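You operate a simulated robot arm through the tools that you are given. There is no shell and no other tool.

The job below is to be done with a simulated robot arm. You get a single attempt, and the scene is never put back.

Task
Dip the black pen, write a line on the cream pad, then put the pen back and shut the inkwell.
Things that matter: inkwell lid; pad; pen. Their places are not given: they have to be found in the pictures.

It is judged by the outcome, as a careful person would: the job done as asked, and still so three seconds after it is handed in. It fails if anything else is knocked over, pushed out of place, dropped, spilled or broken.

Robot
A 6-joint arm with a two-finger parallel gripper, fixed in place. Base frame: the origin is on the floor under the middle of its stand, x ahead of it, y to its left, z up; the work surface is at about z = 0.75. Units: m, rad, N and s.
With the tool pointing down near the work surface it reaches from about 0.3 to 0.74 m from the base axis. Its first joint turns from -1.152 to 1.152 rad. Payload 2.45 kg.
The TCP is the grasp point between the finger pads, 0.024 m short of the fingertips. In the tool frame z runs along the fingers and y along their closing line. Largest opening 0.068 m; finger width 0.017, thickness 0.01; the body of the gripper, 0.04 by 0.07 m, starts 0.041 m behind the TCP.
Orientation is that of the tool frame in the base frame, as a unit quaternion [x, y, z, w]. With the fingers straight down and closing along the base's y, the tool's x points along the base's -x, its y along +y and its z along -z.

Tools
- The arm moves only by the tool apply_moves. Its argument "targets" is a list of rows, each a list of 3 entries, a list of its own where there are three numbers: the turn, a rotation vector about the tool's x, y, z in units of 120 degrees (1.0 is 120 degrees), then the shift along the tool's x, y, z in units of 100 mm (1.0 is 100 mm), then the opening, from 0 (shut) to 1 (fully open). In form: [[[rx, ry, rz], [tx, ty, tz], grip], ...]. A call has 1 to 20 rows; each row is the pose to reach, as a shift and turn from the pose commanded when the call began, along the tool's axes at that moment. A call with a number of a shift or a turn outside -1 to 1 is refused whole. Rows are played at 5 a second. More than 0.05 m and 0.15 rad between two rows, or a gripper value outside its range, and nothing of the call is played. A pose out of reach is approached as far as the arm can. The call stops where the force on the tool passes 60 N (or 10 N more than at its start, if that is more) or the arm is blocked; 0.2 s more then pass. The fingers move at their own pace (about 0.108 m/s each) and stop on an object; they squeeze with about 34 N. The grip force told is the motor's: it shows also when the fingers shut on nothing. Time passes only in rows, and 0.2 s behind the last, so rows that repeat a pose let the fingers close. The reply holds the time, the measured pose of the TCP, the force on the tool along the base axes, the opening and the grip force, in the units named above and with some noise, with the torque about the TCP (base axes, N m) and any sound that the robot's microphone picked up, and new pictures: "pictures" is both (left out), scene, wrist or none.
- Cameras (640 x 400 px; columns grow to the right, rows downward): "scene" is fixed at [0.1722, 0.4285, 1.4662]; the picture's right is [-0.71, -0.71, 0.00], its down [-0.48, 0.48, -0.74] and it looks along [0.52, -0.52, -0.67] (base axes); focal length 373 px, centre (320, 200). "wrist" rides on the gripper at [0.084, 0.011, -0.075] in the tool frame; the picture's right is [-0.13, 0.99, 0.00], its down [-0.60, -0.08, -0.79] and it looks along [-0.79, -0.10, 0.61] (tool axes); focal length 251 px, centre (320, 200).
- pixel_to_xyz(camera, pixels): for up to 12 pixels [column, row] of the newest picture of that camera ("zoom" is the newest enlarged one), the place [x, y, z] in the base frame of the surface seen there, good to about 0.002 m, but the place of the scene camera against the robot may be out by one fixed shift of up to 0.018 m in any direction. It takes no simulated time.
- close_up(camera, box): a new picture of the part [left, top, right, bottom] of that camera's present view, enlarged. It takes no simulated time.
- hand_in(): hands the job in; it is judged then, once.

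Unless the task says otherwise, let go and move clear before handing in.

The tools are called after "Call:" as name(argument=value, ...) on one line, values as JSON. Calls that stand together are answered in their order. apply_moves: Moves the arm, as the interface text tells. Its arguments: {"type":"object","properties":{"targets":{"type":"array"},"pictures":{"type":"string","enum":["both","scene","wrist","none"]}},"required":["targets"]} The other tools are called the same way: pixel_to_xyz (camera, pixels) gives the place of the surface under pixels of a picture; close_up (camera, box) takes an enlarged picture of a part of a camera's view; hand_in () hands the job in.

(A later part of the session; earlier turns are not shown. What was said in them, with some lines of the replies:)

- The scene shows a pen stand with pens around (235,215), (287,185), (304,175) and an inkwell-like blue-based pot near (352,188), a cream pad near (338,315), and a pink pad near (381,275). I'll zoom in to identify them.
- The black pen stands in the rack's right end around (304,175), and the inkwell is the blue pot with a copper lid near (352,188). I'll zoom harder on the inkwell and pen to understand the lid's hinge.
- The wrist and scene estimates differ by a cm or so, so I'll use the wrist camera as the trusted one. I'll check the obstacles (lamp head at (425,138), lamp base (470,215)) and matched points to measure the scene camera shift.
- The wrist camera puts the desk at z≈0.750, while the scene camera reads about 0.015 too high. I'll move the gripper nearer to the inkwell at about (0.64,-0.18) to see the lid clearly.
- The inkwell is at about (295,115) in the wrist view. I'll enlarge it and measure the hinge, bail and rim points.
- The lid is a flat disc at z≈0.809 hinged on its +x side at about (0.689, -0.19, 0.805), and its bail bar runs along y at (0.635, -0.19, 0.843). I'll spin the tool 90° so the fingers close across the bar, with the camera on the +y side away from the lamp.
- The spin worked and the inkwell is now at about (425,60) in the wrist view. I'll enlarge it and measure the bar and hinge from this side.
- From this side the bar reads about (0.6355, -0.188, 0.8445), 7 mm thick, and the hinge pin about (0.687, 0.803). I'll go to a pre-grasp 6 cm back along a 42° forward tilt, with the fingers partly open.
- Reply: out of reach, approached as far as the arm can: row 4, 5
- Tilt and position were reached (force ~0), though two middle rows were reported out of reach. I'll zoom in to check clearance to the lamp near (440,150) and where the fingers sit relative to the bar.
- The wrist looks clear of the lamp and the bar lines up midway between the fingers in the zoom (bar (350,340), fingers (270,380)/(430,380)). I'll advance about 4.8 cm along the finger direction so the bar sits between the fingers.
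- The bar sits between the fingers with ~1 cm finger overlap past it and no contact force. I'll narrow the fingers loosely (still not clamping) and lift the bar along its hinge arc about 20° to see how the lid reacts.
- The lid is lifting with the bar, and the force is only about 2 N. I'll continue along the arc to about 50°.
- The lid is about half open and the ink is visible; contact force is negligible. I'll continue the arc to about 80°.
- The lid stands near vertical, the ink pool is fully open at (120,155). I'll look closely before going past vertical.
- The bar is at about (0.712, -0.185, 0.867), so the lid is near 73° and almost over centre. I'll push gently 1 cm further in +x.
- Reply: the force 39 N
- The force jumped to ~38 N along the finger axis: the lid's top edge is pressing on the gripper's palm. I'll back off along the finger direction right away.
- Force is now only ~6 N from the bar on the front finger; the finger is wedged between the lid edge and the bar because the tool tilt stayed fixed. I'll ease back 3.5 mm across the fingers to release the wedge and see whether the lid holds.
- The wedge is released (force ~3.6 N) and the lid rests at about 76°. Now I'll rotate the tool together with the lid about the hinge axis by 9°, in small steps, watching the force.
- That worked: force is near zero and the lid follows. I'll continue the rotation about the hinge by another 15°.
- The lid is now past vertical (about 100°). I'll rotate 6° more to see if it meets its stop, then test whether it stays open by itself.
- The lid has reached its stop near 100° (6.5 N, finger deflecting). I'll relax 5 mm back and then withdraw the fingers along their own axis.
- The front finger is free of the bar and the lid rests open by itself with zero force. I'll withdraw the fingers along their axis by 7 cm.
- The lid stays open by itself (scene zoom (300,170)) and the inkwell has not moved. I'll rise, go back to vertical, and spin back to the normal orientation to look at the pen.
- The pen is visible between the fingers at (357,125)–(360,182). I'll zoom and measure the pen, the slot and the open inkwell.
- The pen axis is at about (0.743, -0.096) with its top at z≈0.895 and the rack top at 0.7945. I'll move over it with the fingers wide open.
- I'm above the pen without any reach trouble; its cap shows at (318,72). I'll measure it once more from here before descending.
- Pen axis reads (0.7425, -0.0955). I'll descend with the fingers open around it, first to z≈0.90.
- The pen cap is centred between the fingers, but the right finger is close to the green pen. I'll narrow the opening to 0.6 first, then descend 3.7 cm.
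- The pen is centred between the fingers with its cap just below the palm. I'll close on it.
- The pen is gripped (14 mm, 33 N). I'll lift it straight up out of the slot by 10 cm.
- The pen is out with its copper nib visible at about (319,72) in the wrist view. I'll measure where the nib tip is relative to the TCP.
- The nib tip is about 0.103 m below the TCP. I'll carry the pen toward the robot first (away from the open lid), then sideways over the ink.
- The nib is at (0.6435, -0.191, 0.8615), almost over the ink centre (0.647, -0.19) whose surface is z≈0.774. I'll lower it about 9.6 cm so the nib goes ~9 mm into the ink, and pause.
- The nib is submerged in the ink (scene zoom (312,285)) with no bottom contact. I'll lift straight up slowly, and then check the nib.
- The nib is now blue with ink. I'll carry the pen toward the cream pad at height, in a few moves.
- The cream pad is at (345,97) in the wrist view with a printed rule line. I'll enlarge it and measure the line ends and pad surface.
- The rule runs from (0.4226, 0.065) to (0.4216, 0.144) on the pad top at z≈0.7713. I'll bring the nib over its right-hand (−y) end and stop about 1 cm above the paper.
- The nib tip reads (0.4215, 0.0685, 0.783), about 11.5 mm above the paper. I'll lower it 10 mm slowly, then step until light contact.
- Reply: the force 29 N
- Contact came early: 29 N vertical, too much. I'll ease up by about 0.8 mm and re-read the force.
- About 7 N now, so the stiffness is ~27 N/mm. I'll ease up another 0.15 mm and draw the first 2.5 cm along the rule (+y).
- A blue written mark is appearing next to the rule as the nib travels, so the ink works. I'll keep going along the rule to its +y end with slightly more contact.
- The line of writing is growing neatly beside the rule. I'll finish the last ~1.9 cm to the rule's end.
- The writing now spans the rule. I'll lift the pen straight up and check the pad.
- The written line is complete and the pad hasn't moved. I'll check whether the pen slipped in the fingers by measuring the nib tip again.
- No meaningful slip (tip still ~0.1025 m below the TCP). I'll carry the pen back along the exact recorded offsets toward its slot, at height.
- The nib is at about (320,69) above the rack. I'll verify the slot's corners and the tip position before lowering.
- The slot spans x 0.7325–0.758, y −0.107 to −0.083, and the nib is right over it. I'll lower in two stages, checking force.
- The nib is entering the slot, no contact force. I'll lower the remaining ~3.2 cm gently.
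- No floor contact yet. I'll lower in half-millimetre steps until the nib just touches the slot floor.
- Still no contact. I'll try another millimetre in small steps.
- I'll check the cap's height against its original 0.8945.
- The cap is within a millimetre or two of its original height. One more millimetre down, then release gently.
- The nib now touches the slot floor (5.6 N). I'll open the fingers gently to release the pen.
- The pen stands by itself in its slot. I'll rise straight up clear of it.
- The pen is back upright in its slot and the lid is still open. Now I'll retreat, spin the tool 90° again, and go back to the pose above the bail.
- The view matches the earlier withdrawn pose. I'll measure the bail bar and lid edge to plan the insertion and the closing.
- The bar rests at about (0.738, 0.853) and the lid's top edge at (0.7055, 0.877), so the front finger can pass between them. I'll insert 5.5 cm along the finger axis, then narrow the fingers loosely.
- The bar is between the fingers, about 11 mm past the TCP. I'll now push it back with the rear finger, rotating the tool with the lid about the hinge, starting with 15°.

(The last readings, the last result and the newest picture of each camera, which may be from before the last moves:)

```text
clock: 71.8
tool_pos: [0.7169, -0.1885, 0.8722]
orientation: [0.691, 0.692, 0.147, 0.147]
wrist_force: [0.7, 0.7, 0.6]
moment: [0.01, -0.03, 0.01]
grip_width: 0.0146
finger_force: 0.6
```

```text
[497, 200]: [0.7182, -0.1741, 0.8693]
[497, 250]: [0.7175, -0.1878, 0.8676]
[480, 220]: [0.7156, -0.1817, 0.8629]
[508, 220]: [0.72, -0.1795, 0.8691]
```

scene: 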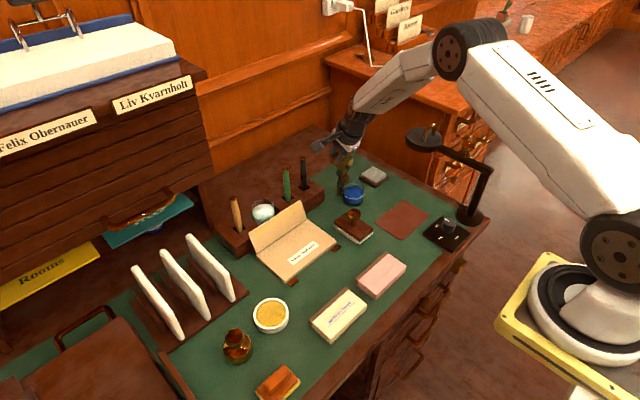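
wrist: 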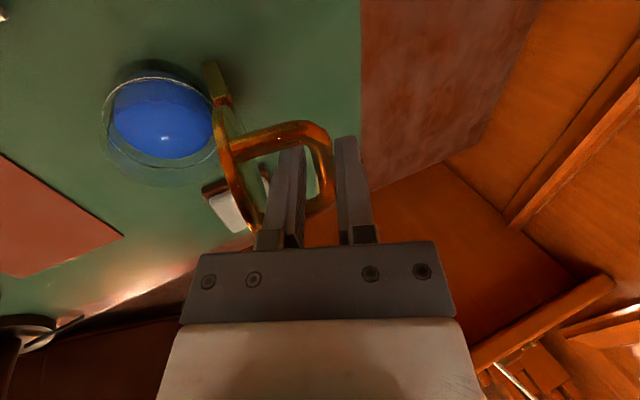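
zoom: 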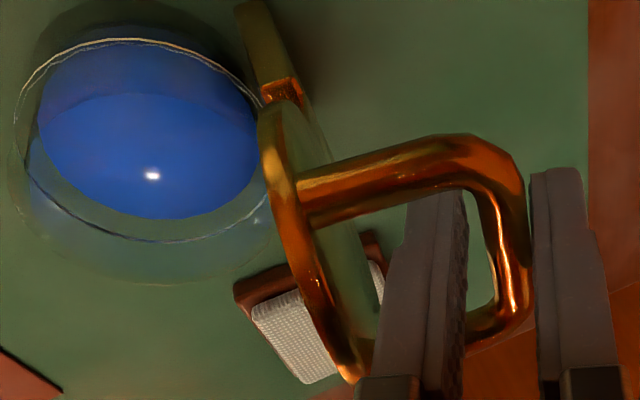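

The rear finger is carrying the bar back with under 1 N; bar now near (0.719, 0.866). I'll continue another 18° of rotation.

Call:
apply_moves(targets=[[[-0.0125, 0, 0], [0, -0.015, -0.014], 0.2], [[-0.025, 0, 0], [0, -0.031, -0.028], 0.2], [[-0.0375, 0, 0], [0, -0.046, -0.042], 0.2], [[-0.05, 0, 0], [0, -0.061, -0.055], 0.2], [[-0.0625, 0, 0], [0, -0.077, -0.067], 0.2], [[-0.075, 0, 0], [0, -0.093, -0.079], 0.2], [[-0.0875, 0, 0], [0, -0.11, -0.09], 0.2], [[-0.1, 0, 0], [0, -0.126, -0.101], 0.2], [[-0.1125, 0, 0], [0, -0.143, -0.112], 0.2], [[-0.125, 0, 0], [0, -0.161, -0.122], 0.2], [[-0.1375, 0, 0], [0, -0.18, -0.132], 0.2], [[-0.15, 0, 0], [0, -0.198, -0.142], 0.2]], pictures="both")

Call:
close_up(camera="wrist", box=[100, 60, 380, 240])

Call:
pixel_to_xyz(camera="zoom", pixels=[[490, 200], [485, 250], [475, 220], [500, 220]])

```text
clock: 74.4
tool_pos: [0.6942, -0.1877, 0.8761]
orientation: [0.661, 0.66, 0.253, 0.253]
wrist_force: [-0.2, -0.6, 0.5]
moment: [-0.02, -0.02, 0.01]
grip_width: 0.0139
finger_force: 0.4
```

scene: 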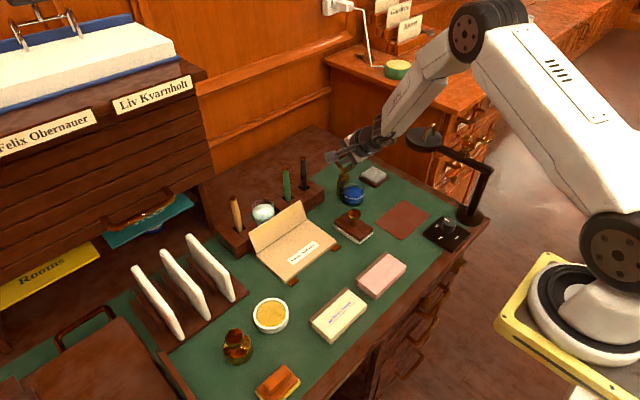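
wrist: 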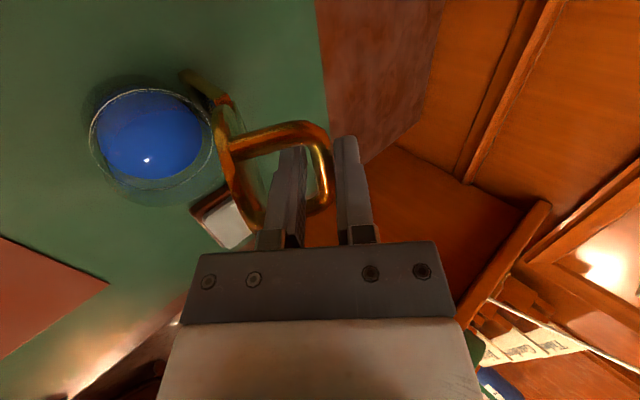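

```text
2.22 times, centred on (240, 150) of wrist
```

zoom: 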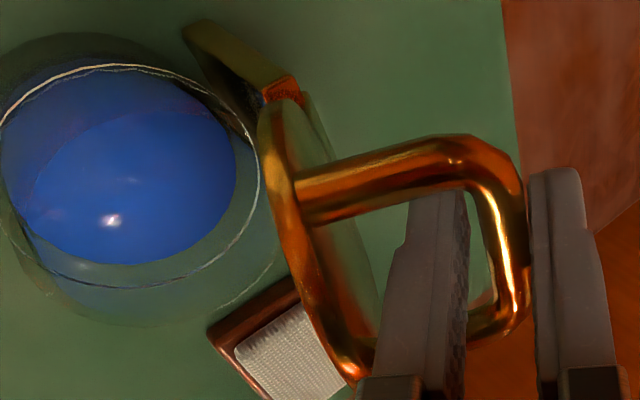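

```text
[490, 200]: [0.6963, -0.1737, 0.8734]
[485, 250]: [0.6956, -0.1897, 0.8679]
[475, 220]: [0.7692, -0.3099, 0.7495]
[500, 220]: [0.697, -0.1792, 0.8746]
```

The lid is at about 57° from closed and following with no force. I'll keep the tilt at 42° and translate along the arc toward closed, down to about 20°.

Call:
apply_moves(targets=[[[0, 0, 0], [0, -0.03, -0.03], 0.2], [[0, 0, 0], [0, -0.059, -0.06], 0.2], [[0, 0, 0], [0, -0.108, -0.099], 0.2], [[0, 0, 0], [0, -0.159, -0.135], 0.2], [[0, 0, 0], [0, -0.213, -0.165], 0.2], [[0, 0, 0], [0, -0.269, -0.191], 0.2], [[0, 0, 0], [0, -0.328, -0.211], 0.2], [[0, 0, 0], [0, -0.389, -0.227], 0.2]], pictures="both")

Call:
close_up(camera="wrist", box=[140, 40, 400, 230])

Call:
pixel_to_xyz(camera="wrist", pixels=[[320, 150], [320, 165], [318, 180], [325, 170]])

```text
clock: 76.2
tool_pos: [0.6497, -0.1892, 0.867]
orientation: [0.661, 0.66, 0.253, 0.252]
wrist_force: [0.2, 1.0, -0.1]
moment: [0.03, -0.01, 0.0]
grip_width: 0.0138
finger_force: 0.0
```

scene: 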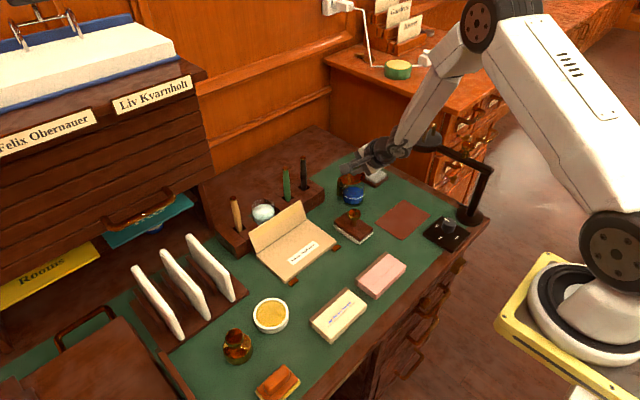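
wrist: 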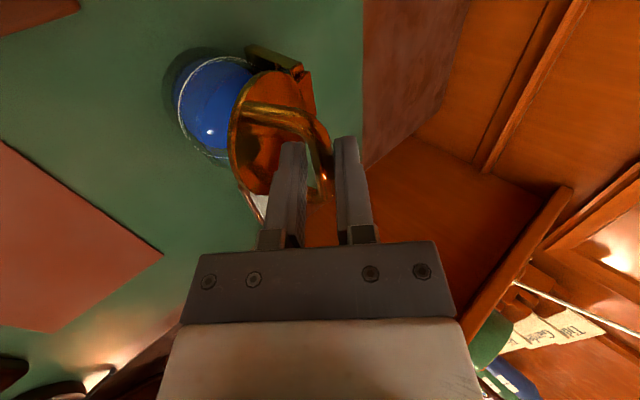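

```text
2.11 times, centred on (270, 135) of wrist
```

zoom: 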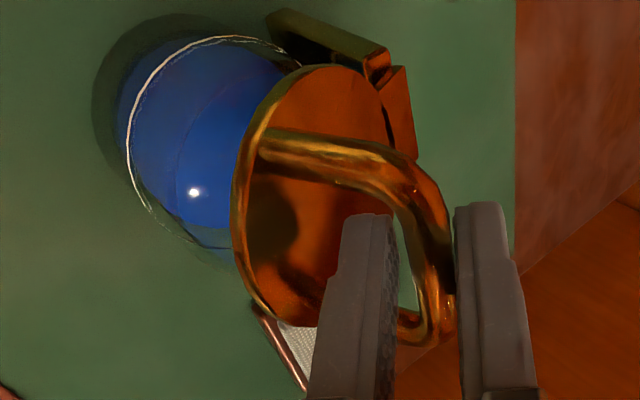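

```text
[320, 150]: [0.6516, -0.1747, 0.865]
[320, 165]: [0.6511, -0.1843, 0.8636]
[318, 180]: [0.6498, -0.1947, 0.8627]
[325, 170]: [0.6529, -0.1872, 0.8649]
```

The lid is now about 20° from shut, still guided by the rear finger. I'll bring it down to nearly closed in small steps.

Call:
apply_moves(targets=[[[0, 0, 0], [0, -0.03, -0.006], 0.2], [[0, 0, 0], [0, -0.061, -0.01], 0.2], [[0, 0, 0], [0, -0.092, -0.013], 0.2], [[0, 0, 0], [0, -0.122, -0.015], 0.2], [[0, 0, 0], [0, -0.153, -0.015], 0.2], [[0, 0, 0], [0, -0.185, -0.014], 0.2], [[0, 0, 0], [0, -0.205, -0.012], 0.2]], pictures="both")

Call:
close_up(camera="wrist", box=[180, 40, 400, 220])

Call:
close_up(camera="scene", box=[320, 140, 400, 220])

```text
clock: 77.8
tool_pos: [0.6332, -0.1879, 0.8546]
orientation: [0.66, 0.66, 0.253, 0.253]
wrist_force: [0.5, -0.3, 0.0]
moment: [-0.01, -0.01, -0.02]
grip_width: 0.0136
finger_force: 0.2
```

scene: 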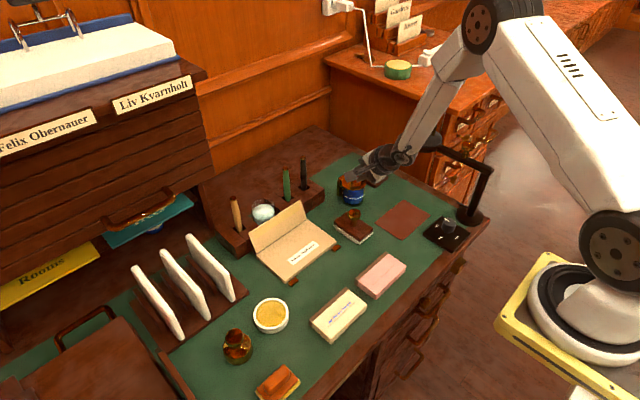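
wrist: 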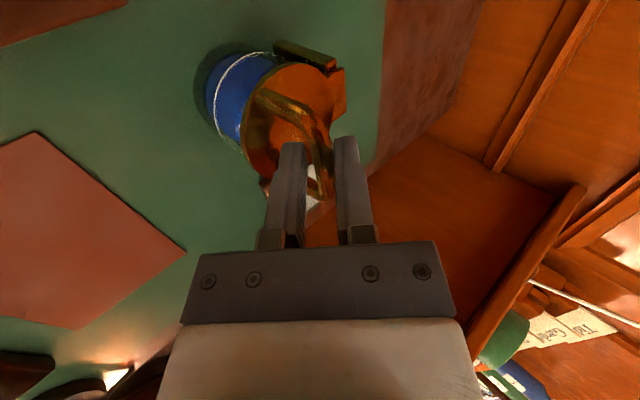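

```text
2.22 times, centred on (290, 130) of wrist
```

zoom: 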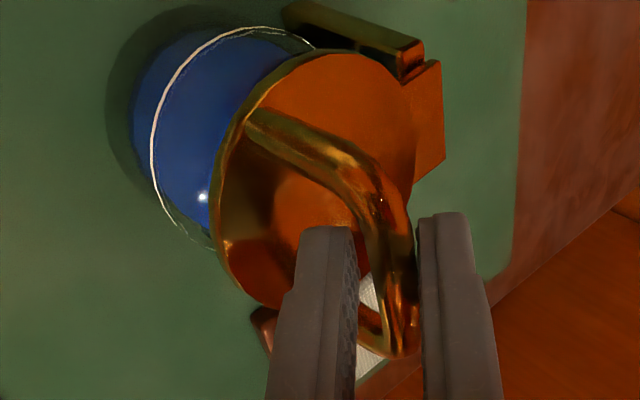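

```text
5.00 times, centred on (360, 180) of scene
```

zoom: 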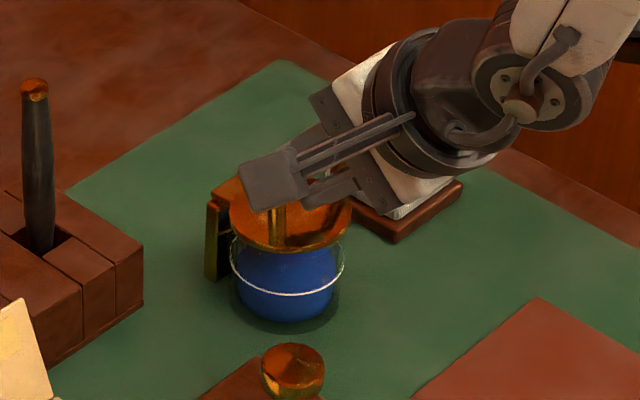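

The lid is almost shut. I'll measure the bar and lid plane against the original closed values (bar (0.6355, 0.8445), lid z 0.8095).

Call:
pixel_to_xyz(camera="wrist", pixels=[[320, 140], [325, 160], [328, 175], [300, 100], [320, 80], [270, 120], [250, 150], [255, 165]])

Call:
apply_moves(targets=[[[0, 0, 0], [0, -0.015, 0.002], 0.2], [[0, 0, 0], [0, -0.03, 0.003], 0.2], [[0, 0, 0], [0, -0.04, 0.004], 0.2]], pictures="wrist")

Call:
close_up(camera="wrist", box=[180, 40, 400, 220])

Call:
pixel_to_xyz(camera="zoom", pixels=[[395, 250], [400, 320], [300, 100], [350, 100], [250, 180], [235, 240], [390, 90]])

```text
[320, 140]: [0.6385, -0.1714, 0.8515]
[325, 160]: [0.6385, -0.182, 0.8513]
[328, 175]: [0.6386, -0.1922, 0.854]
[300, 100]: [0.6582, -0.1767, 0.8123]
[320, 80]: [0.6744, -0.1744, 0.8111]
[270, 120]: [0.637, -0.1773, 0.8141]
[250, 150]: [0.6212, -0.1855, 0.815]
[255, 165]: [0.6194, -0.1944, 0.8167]
```

```text
clock: 78.6
tool_pos: [0.6296, -0.1888, 0.8517]
orientation: [0.659, 0.66, 0.254, 0.255]
wrist_force: [0.9, -0.4, -0.1]
moment: [-0.03, 0.01, -0.03]
grip_width: 0.0137
finger_force: 0.1
```

wrist: 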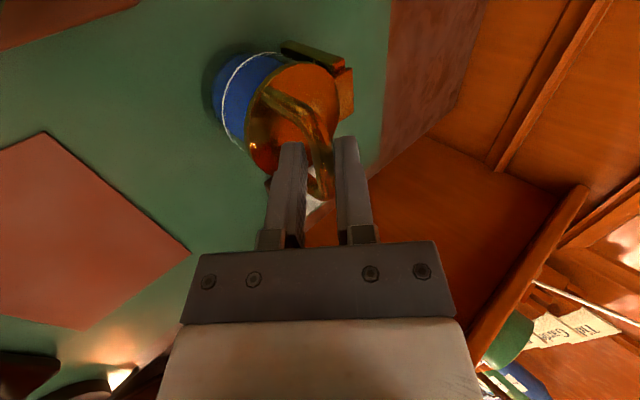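

```text
2.22 times, centred on (290, 130) of wrist
```

zoom: 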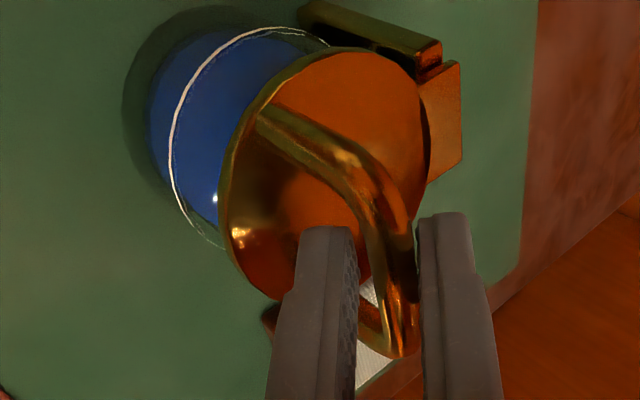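

```text
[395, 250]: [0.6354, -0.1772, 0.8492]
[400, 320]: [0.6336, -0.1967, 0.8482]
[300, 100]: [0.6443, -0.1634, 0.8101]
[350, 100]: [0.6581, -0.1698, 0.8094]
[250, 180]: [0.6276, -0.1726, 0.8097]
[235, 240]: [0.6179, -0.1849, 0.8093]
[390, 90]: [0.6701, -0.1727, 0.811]
```

The lid plane now reads flat at z≈0.8095, matching the closed state. I'll press a touch more to be sure it is seated, watching the force.

Call:
apply_moves(targets=[[[0, 0, 0], [0, -0.006, 0.0], 0.2], [[0, 0, 0], [0, -0.012, 0.0], 0.2], [[0, 0, 0], [0, -0.015, 0.0], 0.2]], pictures="none")

```text
clock: 79.4
tool_pos: [0.6281, -0.1884, 0.8505]
orientation: [0.66, 0.66, 0.253, 0.254]
wrist_force: [1.5, -0.7, 0.4]
moment: [0.01, -0.01, -0.02]
grip_width: 0.015
finger_force: 0.6
```

Call:
apply_moves(targets=[[[0, 0, 0], [0, -0.008, 0.0], 0.2], [[0, 0, 0], [0, -0.015, 0.0], 0.2], [[0, 0, 0], [0, -0.015, 0.0], 0.2]], pictures="wrist")

Call:
close_up(camera="wrist", box=[180, 40, 400, 220])

Call:
pixel_to_xyz(camera="zoom", pixels=[[395, 250], [400, 320], [300, 100], [350, 100], [250, 180], [240, 240], [390, 90]])

```text
clock: 80.2
tool_pos: [0.6289, -0.1878, 0.8495]
orientation: [0.66, 0.661, 0.254, 0.253]
wrist_force: [2.0, -0.1, 2.9]
moment: [-0.01, -0.07, 0.03]
grip_width: 0.0162
finger_force: 2.1
```

wrist: 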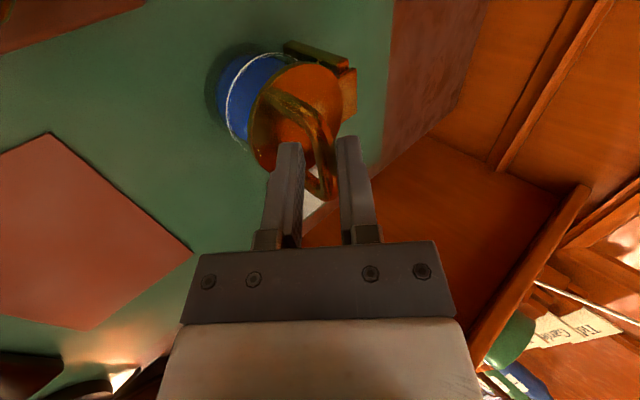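

```text
2.22 times, centred on (290, 130) of wrist
```

zoom: 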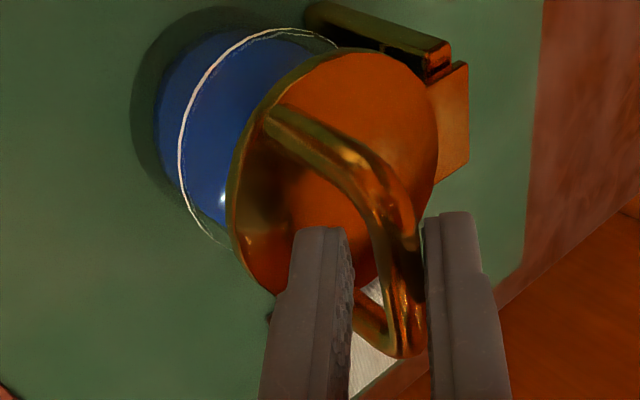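

```text
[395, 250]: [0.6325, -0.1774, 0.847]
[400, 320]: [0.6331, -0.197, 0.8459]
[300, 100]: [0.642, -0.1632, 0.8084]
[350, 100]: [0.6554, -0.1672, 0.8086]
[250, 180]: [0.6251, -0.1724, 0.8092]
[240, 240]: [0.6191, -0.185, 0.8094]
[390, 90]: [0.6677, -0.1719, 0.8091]
```

The lid is seated flat (3.5 N reaction, lid z≈0.809). I'll back off from the bar so it's centred between the fingers, open slightly, and withdraw along the finger axis.

Call:
apply_moves(targets=[[[0, 0, 0], [0, 0.02, 0.0], 0.2], [[0, 0, 0], [0, 0.035, 0.0], 0.25], [[0, 0, 0], [0, 0.035, 0.0], 0.3], [[0, 0, 0], [0, 0.035, 0.0], 0.3]], pictures="wrist")

Call:
close_up(camera="wrist", box=[180, 40, 400, 220])

```text
clock: 81.2
tool_pos: [0.6314, -0.1886, 0.8517]
orientation: [0.66, 0.66, 0.253, 0.253]
wrist_force: [0.0, 0.5, -0.3]
moment: [0.0, 0.03, 0.01]
grip_width: 0.0202
finger_force: 0.0
```

wrist: 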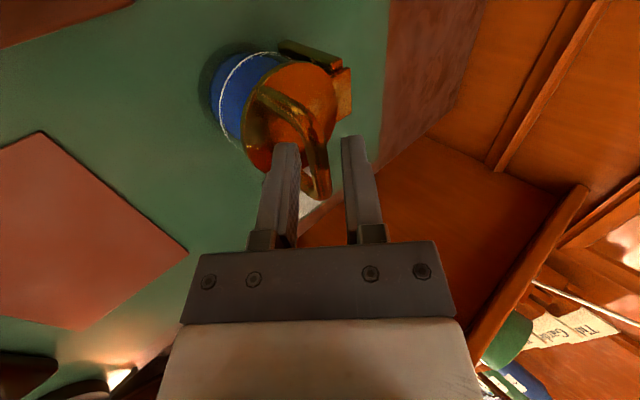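

```text
2.22 times, centred on (290, 130) of wrist
```

zoom: 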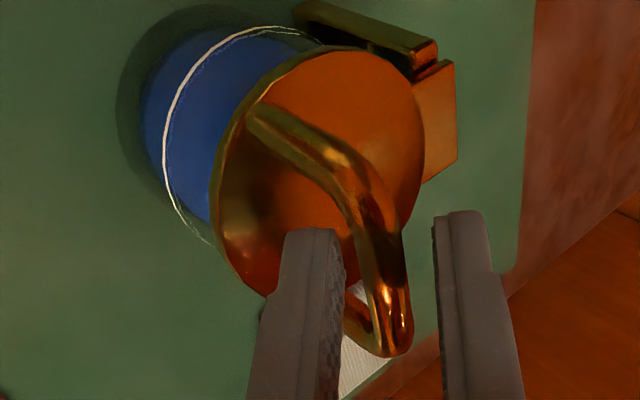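

The bar is free between the fingers. I'll withdraw along the finger axis.

Call:
apply_moves(targets=[[[0, 0, 0], [0, 0, -0.08], 0.3], [[0, 0, 0], [0, 0, -0.18], 0.3], [[0, 0, 0], [0, 0, -0.3], 0.3], [[0, 0, 0], [0, 0, -0.45], 0.3], [[0, 0, 0], [0, 0, -0.6], 0.3]], pictures="both")

Call:
close_up(camera="scene", box=[320, 130, 420, 220])

Call:
close_up(camera="wrist", box=[220, 0, 400, 160])

```text
clock: 82.4
tool_pos: [0.5897, -0.1895, 0.8966]
orientation: [0.659, 0.661, 0.253, 0.254]
wrist_force: [-0.1, 0.4, -0.1]
moment: [-0.01, 0.02, 0.0]
grip_width: 0.0203
finger_force: 0.0
```

scene: 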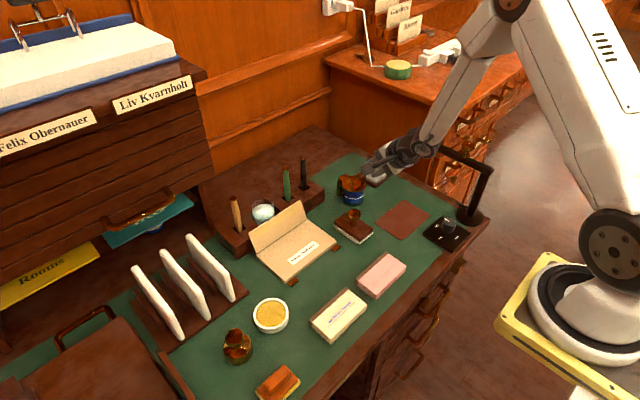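
wrist: 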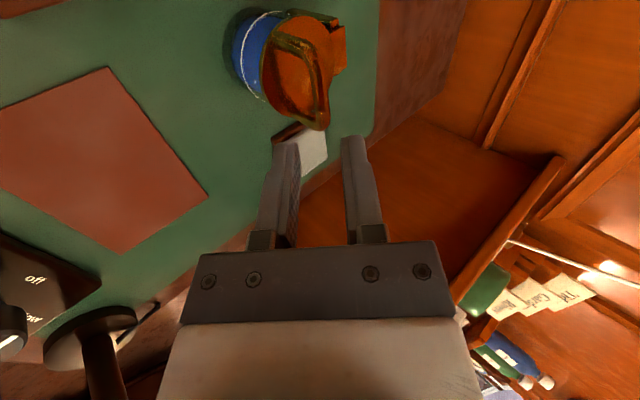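

```text
4.44 times, centred on (370, 175) of scene
```

zoom: 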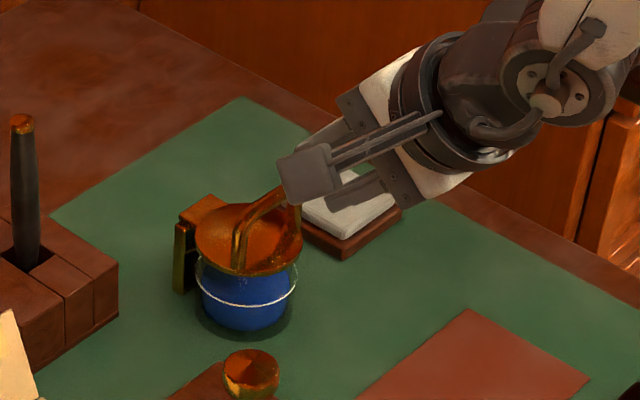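

```text
2.50 times, centred on (310, 80) of wrist
```

zoom: 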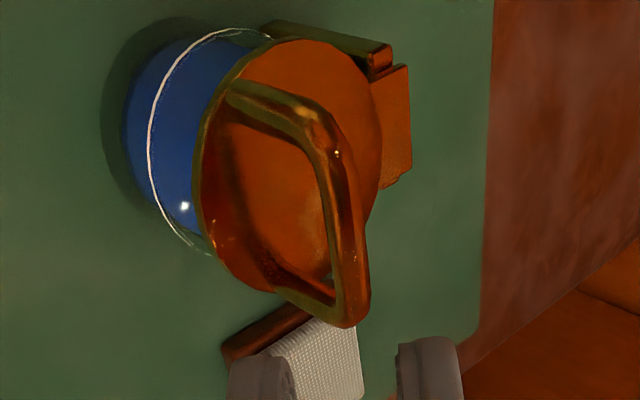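

The inkwell is shut and the pen stands in its slot. I'll raise the arm clear of the desk, moving a bit toward +y away from the lamp.

Call:
apply_moves(targets=[[[0, 0, 0], [0.05, 0.1, -0.2], 0.3], [[0, 0, 0], [0.1, 0.25, -0.35], 0.3], [[0, 0, 0], [0.2, 0.4, -0.5], 0.3], [[0, 0, 0], [0.3, 0.5, -0.65], 0.3], [[0, 0, 0], [0.4, 0.6, -0.8], 0.3]], pictures="both")

Call:
close_up(camera="scene", box=[220, 130, 420, 255])

Call:
close_up(camera="scene", box=[210, 240, 450, 390])

```text
clock: 83.6
tool_pos: [0.5829, -0.1487, 0.9976]
orientation: [0.661, 0.66, 0.253, 0.254]
wrist_force: [0.4, -0.2, -0.1]
moment: [-0.01, 0.01, -0.01]
grip_width: 0.0206
finger_force: 0.0
```

scene: 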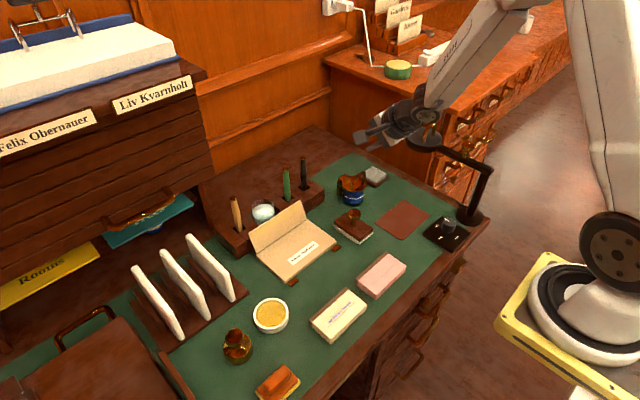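
wrist: 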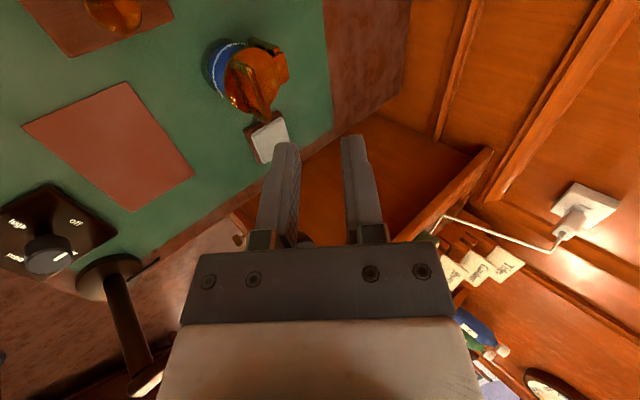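

```text
3.20 times, centred on (320, 192) of scene
```

zoom: 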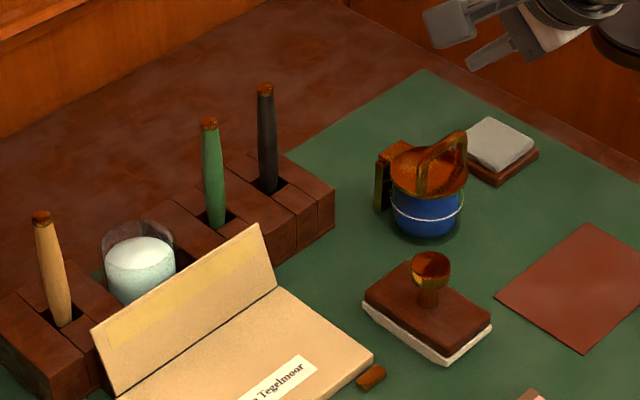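

```text
2.67 times, centred on (330, 315) of scene
```

zoom: 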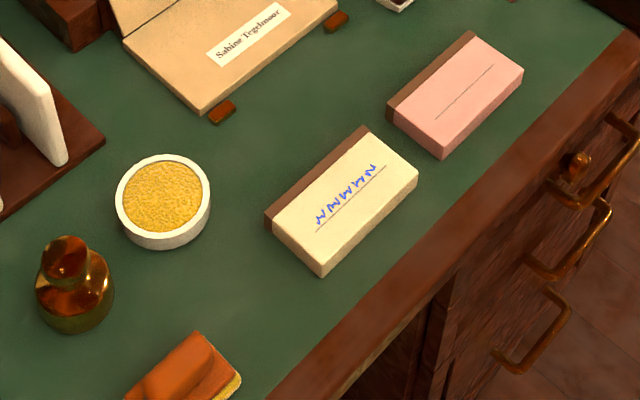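

Everything looks in place: writing on the cream pad, pen in the rack, lid shut. One last zoom on the inkwell to compare with the starting picture.

Call:
close_up(camera="scene", box=[328, 160, 392, 210])

Call:
close_up(camera="scene", box=[270, 145, 334, 215])

```text
8.00 times, centred on (360, 185) of scene
```

zoom: 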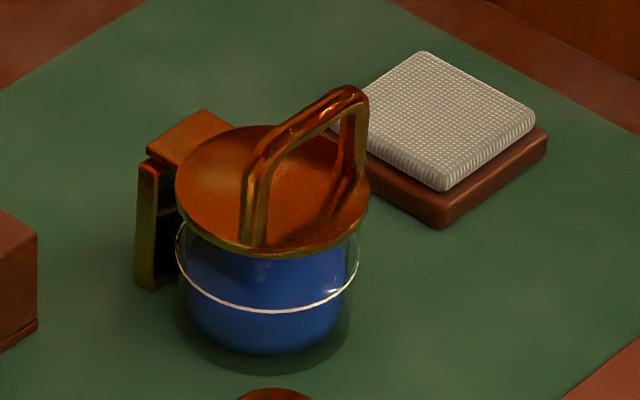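

```text
5.71 times, centred on (302, 180) of scene
```

zoom: 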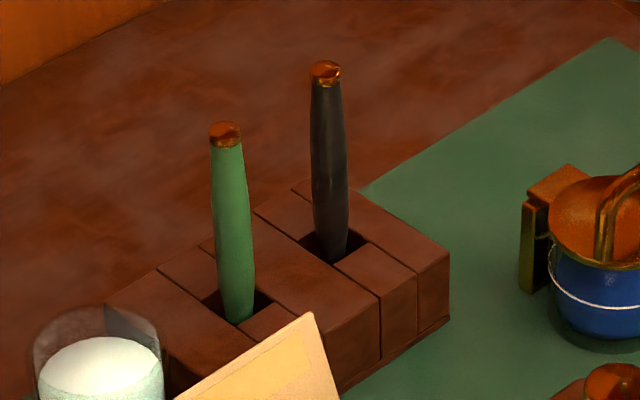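

The inkwell looks the same as in the starting picture, with its lid shut. The pen is upright in its slot, the cream pad carries the written line, and the arm is clear of everything. I'm handing the job in.

Call:
hand_in()

```text
The job is handed in.
```

The job is done and handed in; I don't have the judge's result. I dipped the black pen, wrote a line along the rule on the cream pad, put the pen back in its slot and shut the inkwell.

In the last pictures the lid is closed flat, as it was at the start, and the pen is upright in the rack. The pad, inkwell and other items on the desk look unmoved. The arm was clear of the desk when I handed in.

Two moments used more force than I intended:
- **Opening the lid:** the gripper pressed on the lid's edge at about 38 N, so I backed off and finished opening it more gently.
- **Writing:** the nib first touched the pad at about 29 N, and I eased off before drawing the line.

I saw no damage or spilled ink after either one.
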